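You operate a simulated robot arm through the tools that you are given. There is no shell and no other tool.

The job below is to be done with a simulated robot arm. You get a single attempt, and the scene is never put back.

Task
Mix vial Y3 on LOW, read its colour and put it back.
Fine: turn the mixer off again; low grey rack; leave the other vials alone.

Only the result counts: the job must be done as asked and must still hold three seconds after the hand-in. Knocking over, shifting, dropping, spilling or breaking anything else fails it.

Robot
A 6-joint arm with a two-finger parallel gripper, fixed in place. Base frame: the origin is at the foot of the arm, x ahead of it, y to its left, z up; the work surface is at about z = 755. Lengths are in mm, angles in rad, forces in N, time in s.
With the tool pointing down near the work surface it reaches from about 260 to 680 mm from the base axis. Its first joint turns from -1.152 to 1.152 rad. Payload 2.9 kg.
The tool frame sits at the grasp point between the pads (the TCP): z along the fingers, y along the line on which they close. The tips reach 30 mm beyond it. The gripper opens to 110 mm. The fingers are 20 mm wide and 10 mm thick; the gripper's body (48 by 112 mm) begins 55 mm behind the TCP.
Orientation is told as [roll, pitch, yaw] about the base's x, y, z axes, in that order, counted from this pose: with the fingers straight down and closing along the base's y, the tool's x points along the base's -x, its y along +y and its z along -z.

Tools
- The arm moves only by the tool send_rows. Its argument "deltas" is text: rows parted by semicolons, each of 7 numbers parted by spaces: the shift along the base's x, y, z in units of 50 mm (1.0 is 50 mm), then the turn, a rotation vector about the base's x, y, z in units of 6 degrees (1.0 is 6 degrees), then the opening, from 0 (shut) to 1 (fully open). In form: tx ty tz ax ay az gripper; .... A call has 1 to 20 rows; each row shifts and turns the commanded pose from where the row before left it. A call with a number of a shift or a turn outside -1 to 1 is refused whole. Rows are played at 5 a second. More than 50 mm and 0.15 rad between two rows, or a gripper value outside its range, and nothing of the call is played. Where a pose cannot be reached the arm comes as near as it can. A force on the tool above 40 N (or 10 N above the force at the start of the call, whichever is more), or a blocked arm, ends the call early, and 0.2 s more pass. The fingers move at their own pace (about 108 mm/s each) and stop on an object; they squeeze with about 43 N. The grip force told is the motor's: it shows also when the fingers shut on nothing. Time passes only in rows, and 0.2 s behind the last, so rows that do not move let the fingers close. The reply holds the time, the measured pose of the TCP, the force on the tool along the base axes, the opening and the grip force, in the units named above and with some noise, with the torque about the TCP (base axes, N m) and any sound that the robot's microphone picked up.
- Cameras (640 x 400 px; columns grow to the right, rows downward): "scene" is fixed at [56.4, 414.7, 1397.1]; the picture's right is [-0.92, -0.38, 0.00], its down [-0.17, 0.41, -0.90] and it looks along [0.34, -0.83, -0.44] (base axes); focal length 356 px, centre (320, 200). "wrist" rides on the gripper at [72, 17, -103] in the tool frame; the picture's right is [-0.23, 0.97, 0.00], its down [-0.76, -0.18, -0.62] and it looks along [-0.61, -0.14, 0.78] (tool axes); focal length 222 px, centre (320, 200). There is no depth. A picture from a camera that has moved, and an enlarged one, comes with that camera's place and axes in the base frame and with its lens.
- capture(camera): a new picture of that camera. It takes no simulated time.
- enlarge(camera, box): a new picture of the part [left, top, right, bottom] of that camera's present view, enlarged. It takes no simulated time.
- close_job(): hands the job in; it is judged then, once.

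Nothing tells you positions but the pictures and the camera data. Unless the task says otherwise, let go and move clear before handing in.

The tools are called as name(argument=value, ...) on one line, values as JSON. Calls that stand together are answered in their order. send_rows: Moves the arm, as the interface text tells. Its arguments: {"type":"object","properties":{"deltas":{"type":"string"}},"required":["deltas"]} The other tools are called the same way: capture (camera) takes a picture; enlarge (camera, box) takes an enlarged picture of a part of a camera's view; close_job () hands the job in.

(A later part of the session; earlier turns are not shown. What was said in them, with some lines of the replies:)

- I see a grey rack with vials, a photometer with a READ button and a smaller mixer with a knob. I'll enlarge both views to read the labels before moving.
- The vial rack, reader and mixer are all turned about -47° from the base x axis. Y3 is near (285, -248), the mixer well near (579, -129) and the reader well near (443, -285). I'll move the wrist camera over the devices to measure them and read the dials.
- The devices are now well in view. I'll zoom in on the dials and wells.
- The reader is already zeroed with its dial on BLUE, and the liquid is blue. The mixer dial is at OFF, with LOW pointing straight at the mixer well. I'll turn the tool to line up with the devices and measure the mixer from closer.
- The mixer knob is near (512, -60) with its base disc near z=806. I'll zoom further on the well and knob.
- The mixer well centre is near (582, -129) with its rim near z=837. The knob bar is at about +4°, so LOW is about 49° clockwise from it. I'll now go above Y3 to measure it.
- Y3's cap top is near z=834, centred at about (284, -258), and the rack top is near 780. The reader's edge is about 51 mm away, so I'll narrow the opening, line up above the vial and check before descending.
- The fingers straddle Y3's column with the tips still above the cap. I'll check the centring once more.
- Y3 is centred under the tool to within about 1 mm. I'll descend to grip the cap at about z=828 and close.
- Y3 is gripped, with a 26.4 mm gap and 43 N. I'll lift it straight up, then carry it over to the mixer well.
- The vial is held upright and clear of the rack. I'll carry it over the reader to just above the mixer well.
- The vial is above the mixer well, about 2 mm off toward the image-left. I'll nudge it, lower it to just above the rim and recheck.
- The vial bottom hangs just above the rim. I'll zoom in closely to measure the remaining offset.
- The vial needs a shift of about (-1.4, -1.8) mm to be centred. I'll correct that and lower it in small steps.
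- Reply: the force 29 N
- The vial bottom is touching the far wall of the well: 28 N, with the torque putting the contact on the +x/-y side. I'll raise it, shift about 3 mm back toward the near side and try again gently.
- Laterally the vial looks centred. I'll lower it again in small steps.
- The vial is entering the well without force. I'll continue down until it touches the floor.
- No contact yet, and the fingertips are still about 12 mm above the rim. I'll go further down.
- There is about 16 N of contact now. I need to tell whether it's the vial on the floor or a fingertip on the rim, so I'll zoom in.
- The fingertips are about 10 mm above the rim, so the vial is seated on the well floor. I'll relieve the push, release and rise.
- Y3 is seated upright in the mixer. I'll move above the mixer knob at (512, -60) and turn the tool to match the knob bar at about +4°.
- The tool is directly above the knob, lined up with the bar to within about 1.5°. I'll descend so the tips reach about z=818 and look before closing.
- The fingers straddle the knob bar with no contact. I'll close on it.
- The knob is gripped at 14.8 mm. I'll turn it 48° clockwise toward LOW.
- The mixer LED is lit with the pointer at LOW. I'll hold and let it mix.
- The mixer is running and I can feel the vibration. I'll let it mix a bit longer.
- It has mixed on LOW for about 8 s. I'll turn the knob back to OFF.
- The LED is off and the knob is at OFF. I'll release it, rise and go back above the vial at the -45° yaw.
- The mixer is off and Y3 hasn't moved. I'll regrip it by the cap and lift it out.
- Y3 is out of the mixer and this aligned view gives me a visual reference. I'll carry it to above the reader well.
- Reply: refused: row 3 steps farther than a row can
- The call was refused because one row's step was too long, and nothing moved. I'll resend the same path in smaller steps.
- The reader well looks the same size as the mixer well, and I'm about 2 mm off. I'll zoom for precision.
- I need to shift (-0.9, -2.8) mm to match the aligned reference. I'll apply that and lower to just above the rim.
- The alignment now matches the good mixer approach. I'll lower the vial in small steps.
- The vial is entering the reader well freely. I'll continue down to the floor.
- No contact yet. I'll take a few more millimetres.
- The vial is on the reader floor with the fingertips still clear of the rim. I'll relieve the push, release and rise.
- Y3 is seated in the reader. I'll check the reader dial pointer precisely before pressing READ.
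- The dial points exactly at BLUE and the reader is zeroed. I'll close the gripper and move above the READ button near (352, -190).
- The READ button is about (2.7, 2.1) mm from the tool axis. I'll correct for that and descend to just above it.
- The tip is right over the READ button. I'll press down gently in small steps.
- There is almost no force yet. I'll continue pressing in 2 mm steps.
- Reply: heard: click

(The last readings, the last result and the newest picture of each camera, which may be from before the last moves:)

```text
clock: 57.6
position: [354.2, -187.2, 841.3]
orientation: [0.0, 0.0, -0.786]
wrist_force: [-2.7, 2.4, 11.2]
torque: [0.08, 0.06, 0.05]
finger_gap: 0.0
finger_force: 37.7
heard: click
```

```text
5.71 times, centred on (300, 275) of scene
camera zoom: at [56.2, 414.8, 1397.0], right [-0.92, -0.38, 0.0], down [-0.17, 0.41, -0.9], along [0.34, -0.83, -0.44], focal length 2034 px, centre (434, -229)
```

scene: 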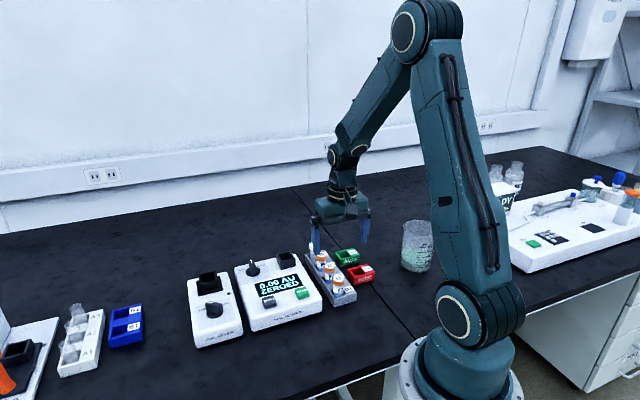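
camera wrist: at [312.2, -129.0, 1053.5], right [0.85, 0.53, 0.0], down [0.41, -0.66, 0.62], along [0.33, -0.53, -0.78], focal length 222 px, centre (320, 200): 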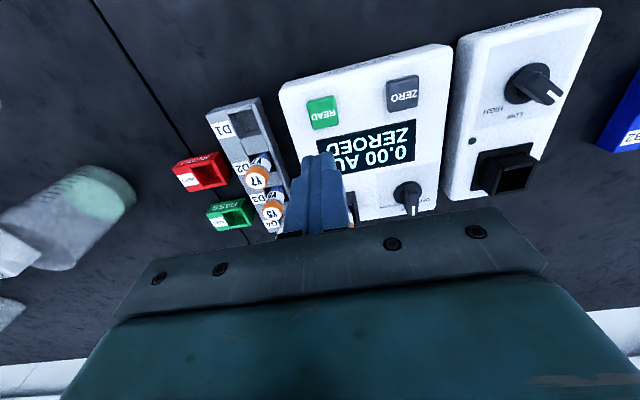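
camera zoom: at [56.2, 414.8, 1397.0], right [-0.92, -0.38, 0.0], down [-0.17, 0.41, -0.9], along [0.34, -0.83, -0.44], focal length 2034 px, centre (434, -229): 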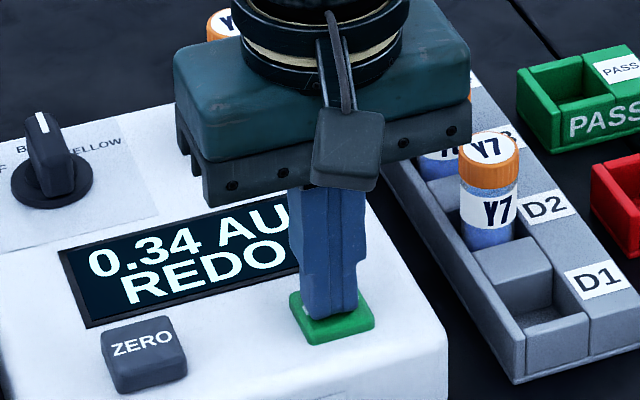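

READ clicked and the display shows 0.34 AU, REDO. I'll rise and check the display and vial clearly.

send_rows(deltas="0 0 0.3 0 0 0 0; 0 0 0.7 0 0 0 0; 0 0 0.7 0 0 0 0; 0 0 0.5 0 0 0 0; 0 0 0 0 0 0 0.42; 0 0 0 0 0 0 0.42")

enlarge(camera="scene", box=[240, 220, 350, 310])

enlarge(camera="scene", box=[280, 235, 350, 300])

```text
clock: 59.0
position: [355.2, -188.0, 950.8]
orientation: [0.0, -0.001, -0.787]
wrist_force: [-1.0, 0.2, -0.4]
torque: [0.0, 0.02, -0.01]
finger_gap: 46.3
finger_force: 0.1
```

```text
4.44 times, centred on (295, 265) of scene
camera zoom: at [56.4, 414.7, 1397.1], right [-0.92, -0.38, 0.0], down [-0.17, 0.41, -0.9], along [0.34, -0.83, -0.44], focal length 1582 px, centre (431, -89)
```

zoom: 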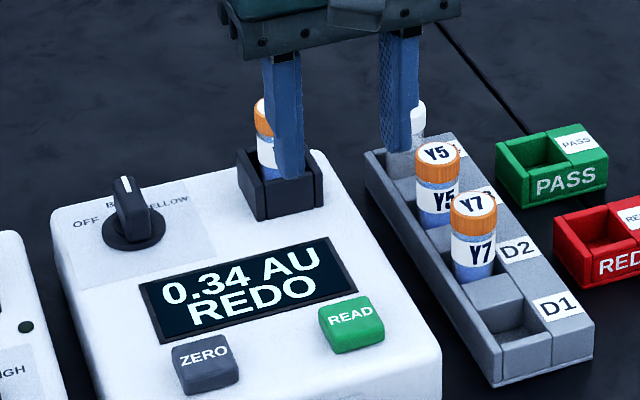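

```text
6.15 times, centred on (315, 268) of scene
camera zoom: at [56.4, 414.7, 1397.1], right [-0.92, -0.38, 0.0], down [-0.17, 0.41, -0.9], along [0.34, -0.83, -0.44], focal length 2191 px, centre (351, -215)
```

zoom: 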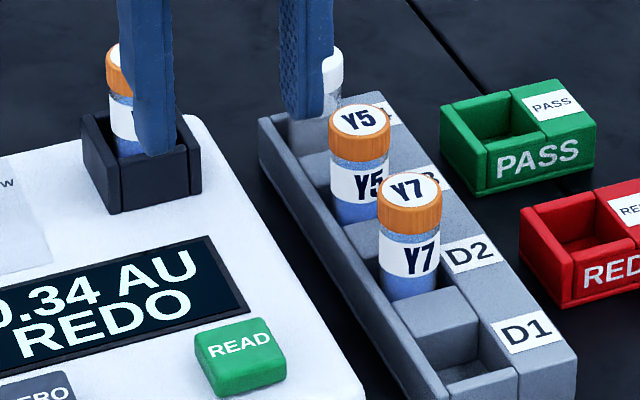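

The reading is 0.34 AU with a REDO verdict, and the instruction is still to put it back in its grey rack. I'll return above the reader well to regrip Y3.

send_rows(deltas="0.4 -0.42 0 0 0 0 0.42; 0.6 -0.64 0 0 0 0 0.42; 0.55 -0.6 0 0 0 0 0.42; 0.286 -0.302 0 0 0 0 0.42; 0 0 0 0 0 0 0.42; 0 0 0 0 0 0 0.42")

enlarge(camera="wrist", box=[240, 0, 420, 180])

```text
clock: 60.4
position: [446.9, -287.3, 951.9]
orientation: [0.001, 0.002, -0.786]
wrist_force: [0.4, 0.4, -0.5]
torque: [-0.01, 0.01, 0.03]
finger_gap: 45.8
finger_force: 0.1
```

```text
2.22 times, centred on (330, 90) of wrist
camera zoom: at [406.5, -223.7, 1055.7], right [0.85, 0.53, 0.0], down [0.41, -0.66, 0.62], along [0.33, -0.53, -0.78], focal length 494 px, centre (298, 444)
```

zoom: 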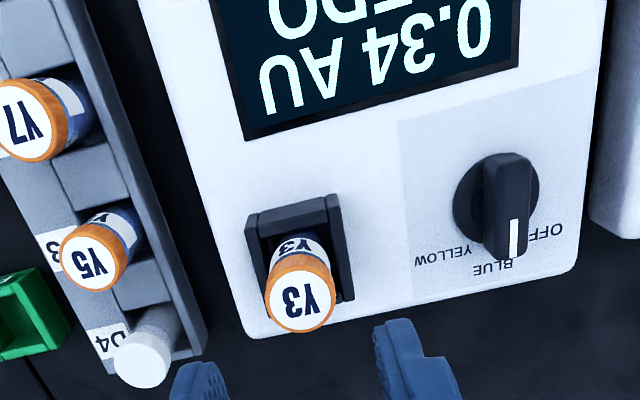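

The vial is aligned under the gripper to within 1 mm. I'll regrip and lift it.

send_rows(deltas="0 0 -0.5 0 0 0 0.42; 0 0 -0.6 0 0 0 0.42; 0 0 -0.48 0 0 0 0.42; 0 0 0 0 0 0 0.42; 0 0 0 0 0 0 0.2; 0 0 0 0 0 0 0.1; 0 0 0 0 0 0 0.1; 0 0 0 0 0 0 0.1; 0 0 0.2 0 0 0 0.1; 0 0 0.4 0 0 0 0.1; 0 0 0.5 0 0 0 0.1; 0 0 0.56 0 0 0 0.1; 0 0 0 0 0 0 0.1")

enlarge(camera="scene", box=[240, 200, 340, 300])

```text
clock: 63.2
position: [445.3, -285.5, 957.3]
orientation: [0.0, 0.001, -0.787]
wrist_force: [0.7, 0.1, -0.9]
torque: [-0.03, -0.02, 0.01]
finger_gap: 26.0
finger_force: 42.8
```

```text
4.00 times, centred on (290, 250) of scene
camera zoom: at [56.4, 414.7, 1397.1], right [-0.92, -0.38, 0.0], down [-0.17, 0.41, -0.9], along [0.34, -0.83, -0.44], focal length 1424 px, centre (440, 0)
```

zoom: 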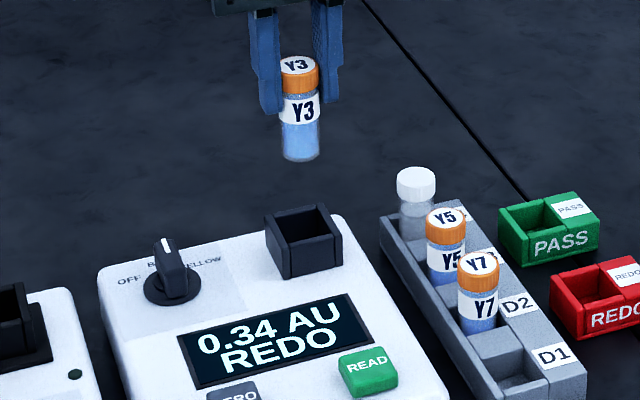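

Y3 is lifted clear. I'll carry it back over slot D1.

send_rows(deltas="-0.3 0.053 0 0 0 0 0.1; -0.7 0.123 0 0 0 0 0.1; -0.9 0.158 0 0 0 0 0.1; -0.8 0.14 0 0 0 0 0.1; -0.4 0.07 0 0 0 0 0.1; -0.14 0.024 0 0 0 0 0.1; 0 0 0 0 0 0 0.1; 0 0 0 0 0 0 0.1")

enlarge(camera="wrist", box=[260, 70, 380, 190])

enlarge(camera="scene", box=[290, 200, 390, 300])

```text
clock: 65.0
position: [282.7, -257.1, 955.4]
orientation: [0.001, 0.001, -0.786]
wrist_force: [0.2, -0.9, -0.6]
torque: [0.03, -0.01, 0.03]
finger_gap: 25.9
finger_force: 43.2
```

```text
3.33 times, centred on (320, 130) of wrist
camera zoom: at [244.2, -194.9, 1057.9], right [0.85, 0.53, 0.0], down [0.41, -0.66, 0.62], along [0.33, -0.53, -0.78], focal length 740 px, centre (320, 433)
```

zoom: 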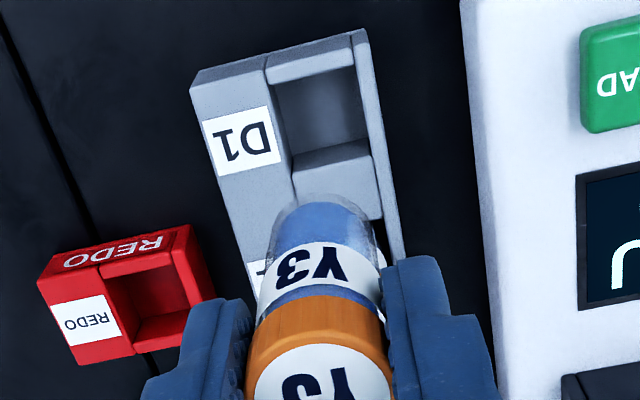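

```text
4.00 times, centred on (340, 250) of scene
camera zoom: at [56.4, 414.7, 1397.1], right [-0.92, -0.38, 0.0], down [-0.17, 0.41, -0.9], along [0.34, -0.83, -0.44], focal length 1424 px, centre (240, 0)
```

zoom: 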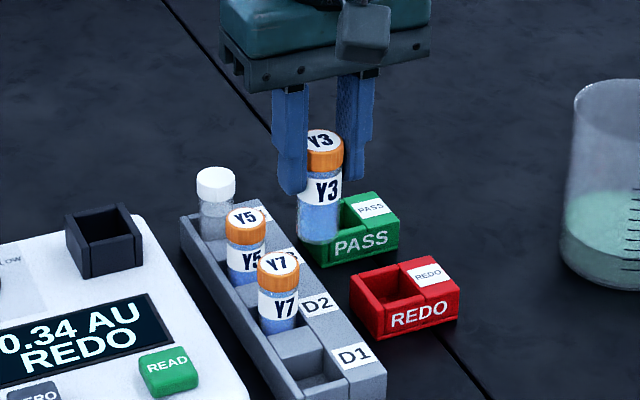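

Y3 is above D1 and the slot centre is about 1–2 mm further along. I'll nudge it and lower to just above the rack to recheck.

send_rows(deltas="0.017 -0.017 -0.5 0 0 0 0.1; 0 0 -0.7 0 0 0 0.1; 0 0 -0.6 0 0 0 0.1; 0 0 0 0 0 0 0.1; 0 0 0 0 0 0 0.1")

enlarge(camera="wrist", box=[270, 70, 370, 170])

enlarge(camera="scene", box=[305, 240, 365, 305])

```text
clock: 66.2
position: [284.7, -258.7, 866.4]
orientation: [-0.002, -0.001, -0.785]
wrist_force: [-0.8, 0.2, -1.2]
torque: [0.02, 0.04, -0.02]
finger_gap: 26.4
finger_force: 42.7
```

```text
4.00 times, centred on (320, 120) of wrist
camera zoom: at [245.8, -195.9, 969.3], right [0.85, 0.53, 0.0], down [0.41, -0.66, 0.62], along [0.33, -0.53, -0.78], focal length 888 px, centre (320, 520)
```

zoom: 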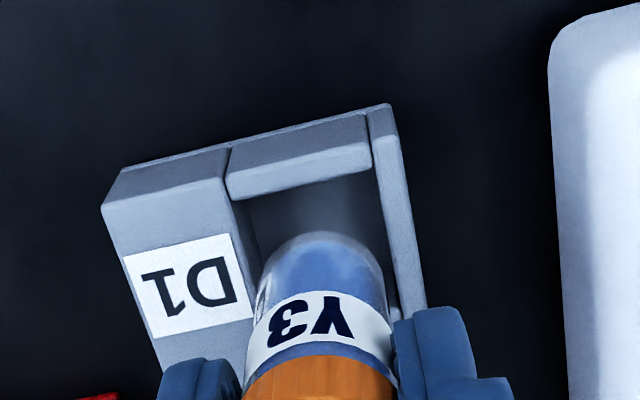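

```text
6.15 times, centred on (335, 272) of scene
camera zoom: at [56.4, 414.7, 1397.1], right [-0.92, -0.38, 0.0], down [-0.17, 0.41, -0.9], along [0.34, -0.83, -0.44], focal length 2191 px, centre (228, -246)
```

zoom: 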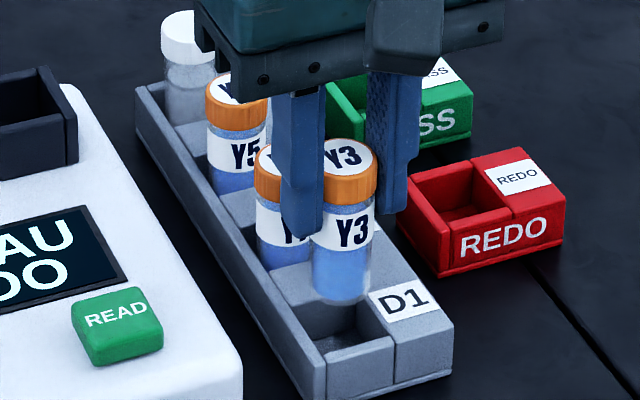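

The alignment matches the good references. I'll lower Y3 into D1 in small steps.

send_rows(deltas="0 0 -0.1 0 0 0 0.1; 0 0 -0.1 0 0 0 0.1; 0 0 -0.1 0 0 0 0.1; 0 0 -0.1 0 0 0 0.1; 0 0 -0.1 0 0 0 0.1; 0 0 -0.08 0 0 0 0.1; 0 0 0 0 0 0 0.1")

enlarge(camera="scene", box=[305, 240, 365, 305])

```text
clock: 67.8
position: [284.2, -257.8, 836.0]
orientation: [0.0, 0.001, -0.785]
wrist_force: [-0.8, 0.7, -0.1]
torque: [0.0, 0.02, 0.0]
finger_gap: 26.1
finger_force: 43.1
```

```text
6.15 times, centred on (335, 272) of scene
camera zoom: at [56.4, 414.7, 1397.1], right [-0.92, -0.38, 0.0], down [-0.17, 0.41, -0.9], along [0.34, -0.83, -0.44], focal length 2191 px, centre (228, -246)
```

zoom: 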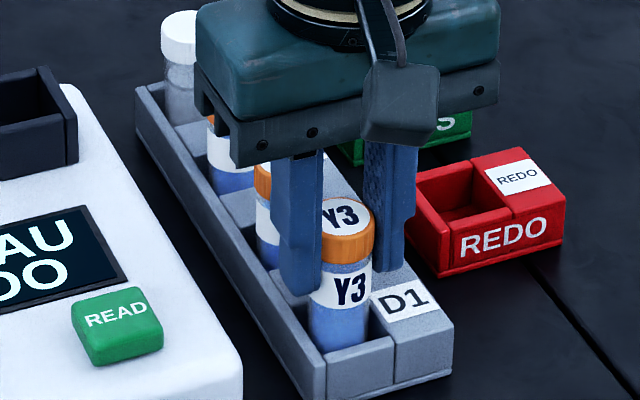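

It's going in freely. I'll continue slowly to the slot floor.

send_rows(deltas="0 0 -0.06 0 0 0 0.1; 0 0 -0.06 0 0 0 0.1; 0 0 0 0 0 0 0.1")

```text
clock: 68.6
position: [284.9, -258.0, 831.4]
orientation: [0.001, 0.0, -0.787]
wrist_force: [0.4, -0.8, -0.3]
torque: [-0.02, 0.01, 0.0]
finger_gap: 26.1
finger_force: 43.5
```

send_rows(deltas="0 0 -0.05 0 0 0 0.1; 0 0 -0.04 0 0 0 0.1; 0 0 0 0 0 0 0.1")

enlarge(camera="scene", box=[315, 255, 355, 295])

```text
clock: 69.4
position: [284.8, -259.0, 826.2]
orientation: [0.0, 0.0, -0.786]
wrist_force: [0.1, -0.1, 0.0]
torque: [0.08, 0.01, -0.03]
finger_gap: 25.8
finger_force: 43.1
```

```text
10.00 times, centred on (335, 275) of scene
camera zoom: at [56.4, 414.7, 1397.1], right [-0.92, -0.38, 0.0], down [-0.17, 0.41, -0.9], along [0.34, -0.83, -0.44], focal length 3560 px, centre (170, -550)
```

zoom: 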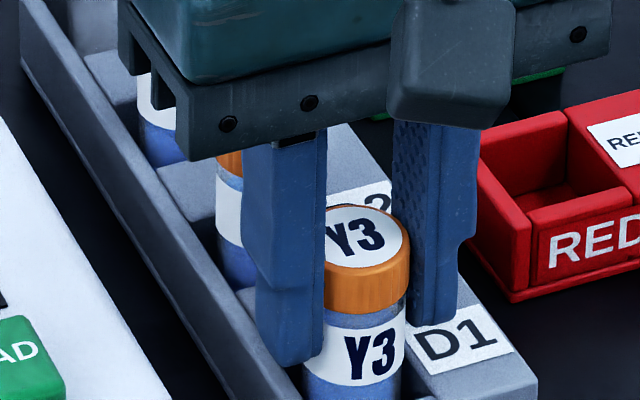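

No floor contact yet, and the tips are about 10 mm above the rack. I'll keep going down in 2 mm steps.

send_rows(deltas="0 0 -0.04 0 0 0 0.1; 0 0 -0.03 0 0 0 0.1; 0 0 0 0 0 0 0.1")

```text
clock: 70.2
position: [284.3, -257.9, 824.0]
orientation: [0.0, -0.005, -0.784]
wrist_force: [1.2, 2.9, 27.7]
torque: [0.09, -0.16, 0.03]
finger_gap: 26.0
finger_force: 42.9
```

Firm, centred contact now, so this looks like the floor. I'll verify before releasing.

enlarge(camera="scene", box=[315, 255, 355, 295])

enlarge(camera="wrist", box=[270, 90, 370, 190])

```text
10.00 times, centred on (335, 275) of scene
camera zoom: at [56.2, 415.0, 1397.0], right [-0.92, -0.38, 0.0], down [-0.17, 0.41, -0.9], along [0.34, -0.83, -0.44], focal length 3560 px, centre (170, -550)
```

zoom: 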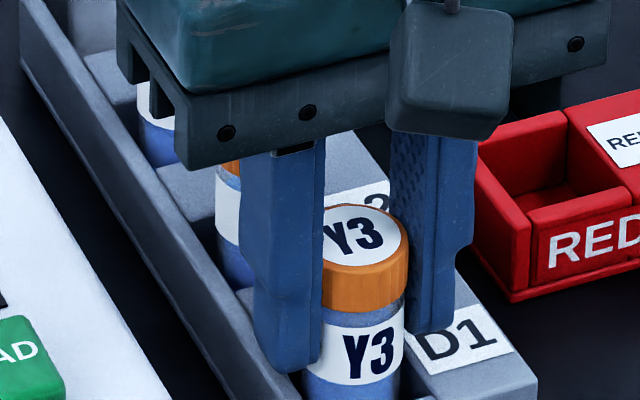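

```text
4.00 times, centred on (320, 140) of wrist
camera zoom: at [245.6, -196.1, 925.8], right [0.85, 0.53, 0.0], down [0.41, -0.66, 0.63], along [0.33, -0.53, -0.78], focal length 888 px, centre (320, 440)
```

zoom: 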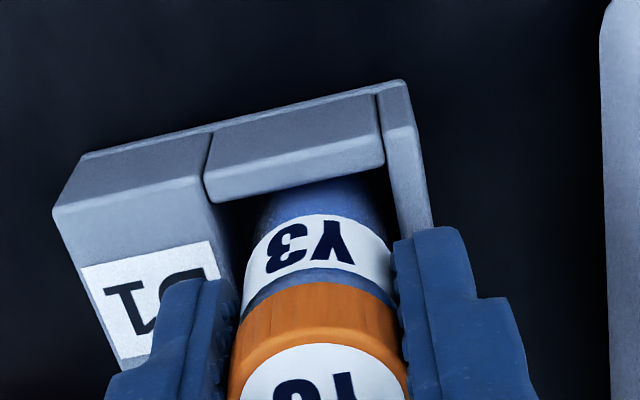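

The vial is at its original seated height in D1. I'll relieve the push, release and rise.

send_rows(deltas="0 0 0.04 0 0 0 0.1; 0 0 0 0 0 0 0.25; 0 0 0 0 0 0 0.4; 0 0 0 0 0 0 0.4; 0 0 0.3 0 0 0 0.4; 0 0 0.6 0 0 0 0.4; 0 0 0.8 0 0 0 0.4; 0 0 0.8 0 0 0 0.4; 0 0 0 0 0 0 0.4")

capture(camera="scene")

enlarge(camera="scene", box=[180, 230, 380, 350])

enlarge(camera="wrist", box=[230, 40, 430, 200])

```text
clock: 72.2
position: [284.1, -259.8, 950.6]
orientation: [0.0, 0.001, -0.784]
wrist_force: [-0.5, 0.5, 0.0]
torque: [0.01, -0.01, 0.03]
finger_gap: 44.0
finger_force: 0.1
```

```text
taken
```

scene: 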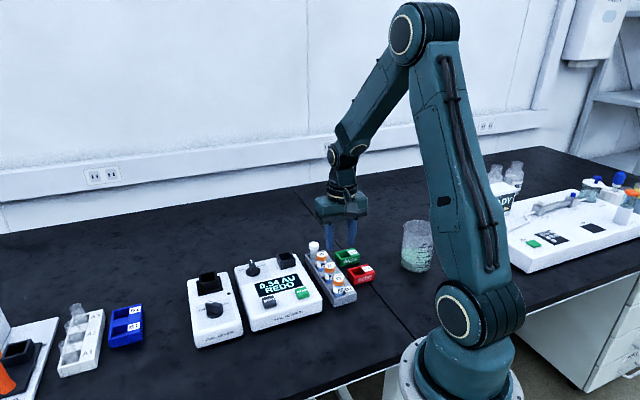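

```text
3.20 times, centred on (280, 290) of scene
camera zoom: at [56.4, 414.7, 1397.1], right [-0.92, -0.38, 0.0], down [-0.17, 0.41, -0.9], along [0.34, -0.83, -0.44], focal length 1139 px, centre (448, -88)
```

zoom: 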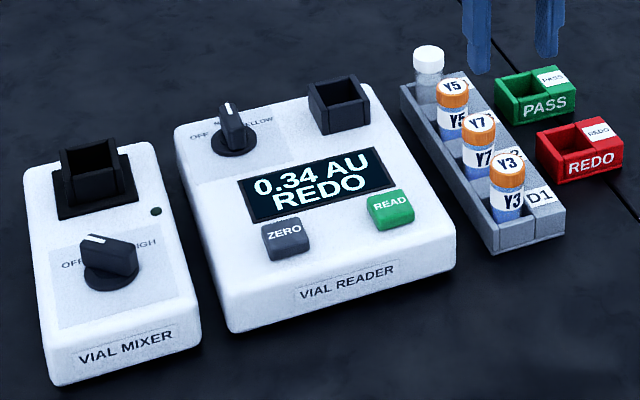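

```text
2.50 times, centred on (330, 120) of wrist
camera zoom: at [244.9, -197.4, 1052.8], right [0.85, 0.53, 0.0], down [0.41, -0.66, 0.62], along [0.33, -0.53, -0.78], focal length 555 px, centre (295, 400)
```

zoom: 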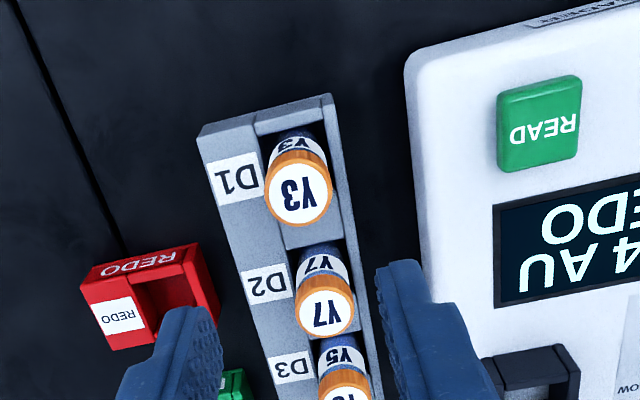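

Y3 is back upright in D1 of the low grey rack, and the mixer knob is at OFF with its LED dark. The reader shows 0.34 AU, REDO, the other vials are untouched and the gripper is clear, so I'm handing in.

close_job()

```text
The job is handed in.
```

I mixed vial Y3 on LOW for about 8 seconds, read it, and put it back in slot D1 of the low grey rack. The reader showed **0.34 AU** with a **REDO** verdict.

- **Reading:** I left the reader dial on BLUE. It was already set there and zeroed, and the liquid is blue.
- **REDO verdict:** I didn't use the REDO tray, because you asked for the vial to go back in its rack.
- **Mixer:** the knob is back at OFF and the light is out.
- **Other vials:** I left them alone, and they look unmoved in the last pictures.
- **Rim contact:** while lowering Y3 into the mixer, it touched the rim of the well once, at about 29 N. I lifted it, re-centred, and it then went in cleanly. I saw no damage or spill.

The job is handed in; I got no verdict back.
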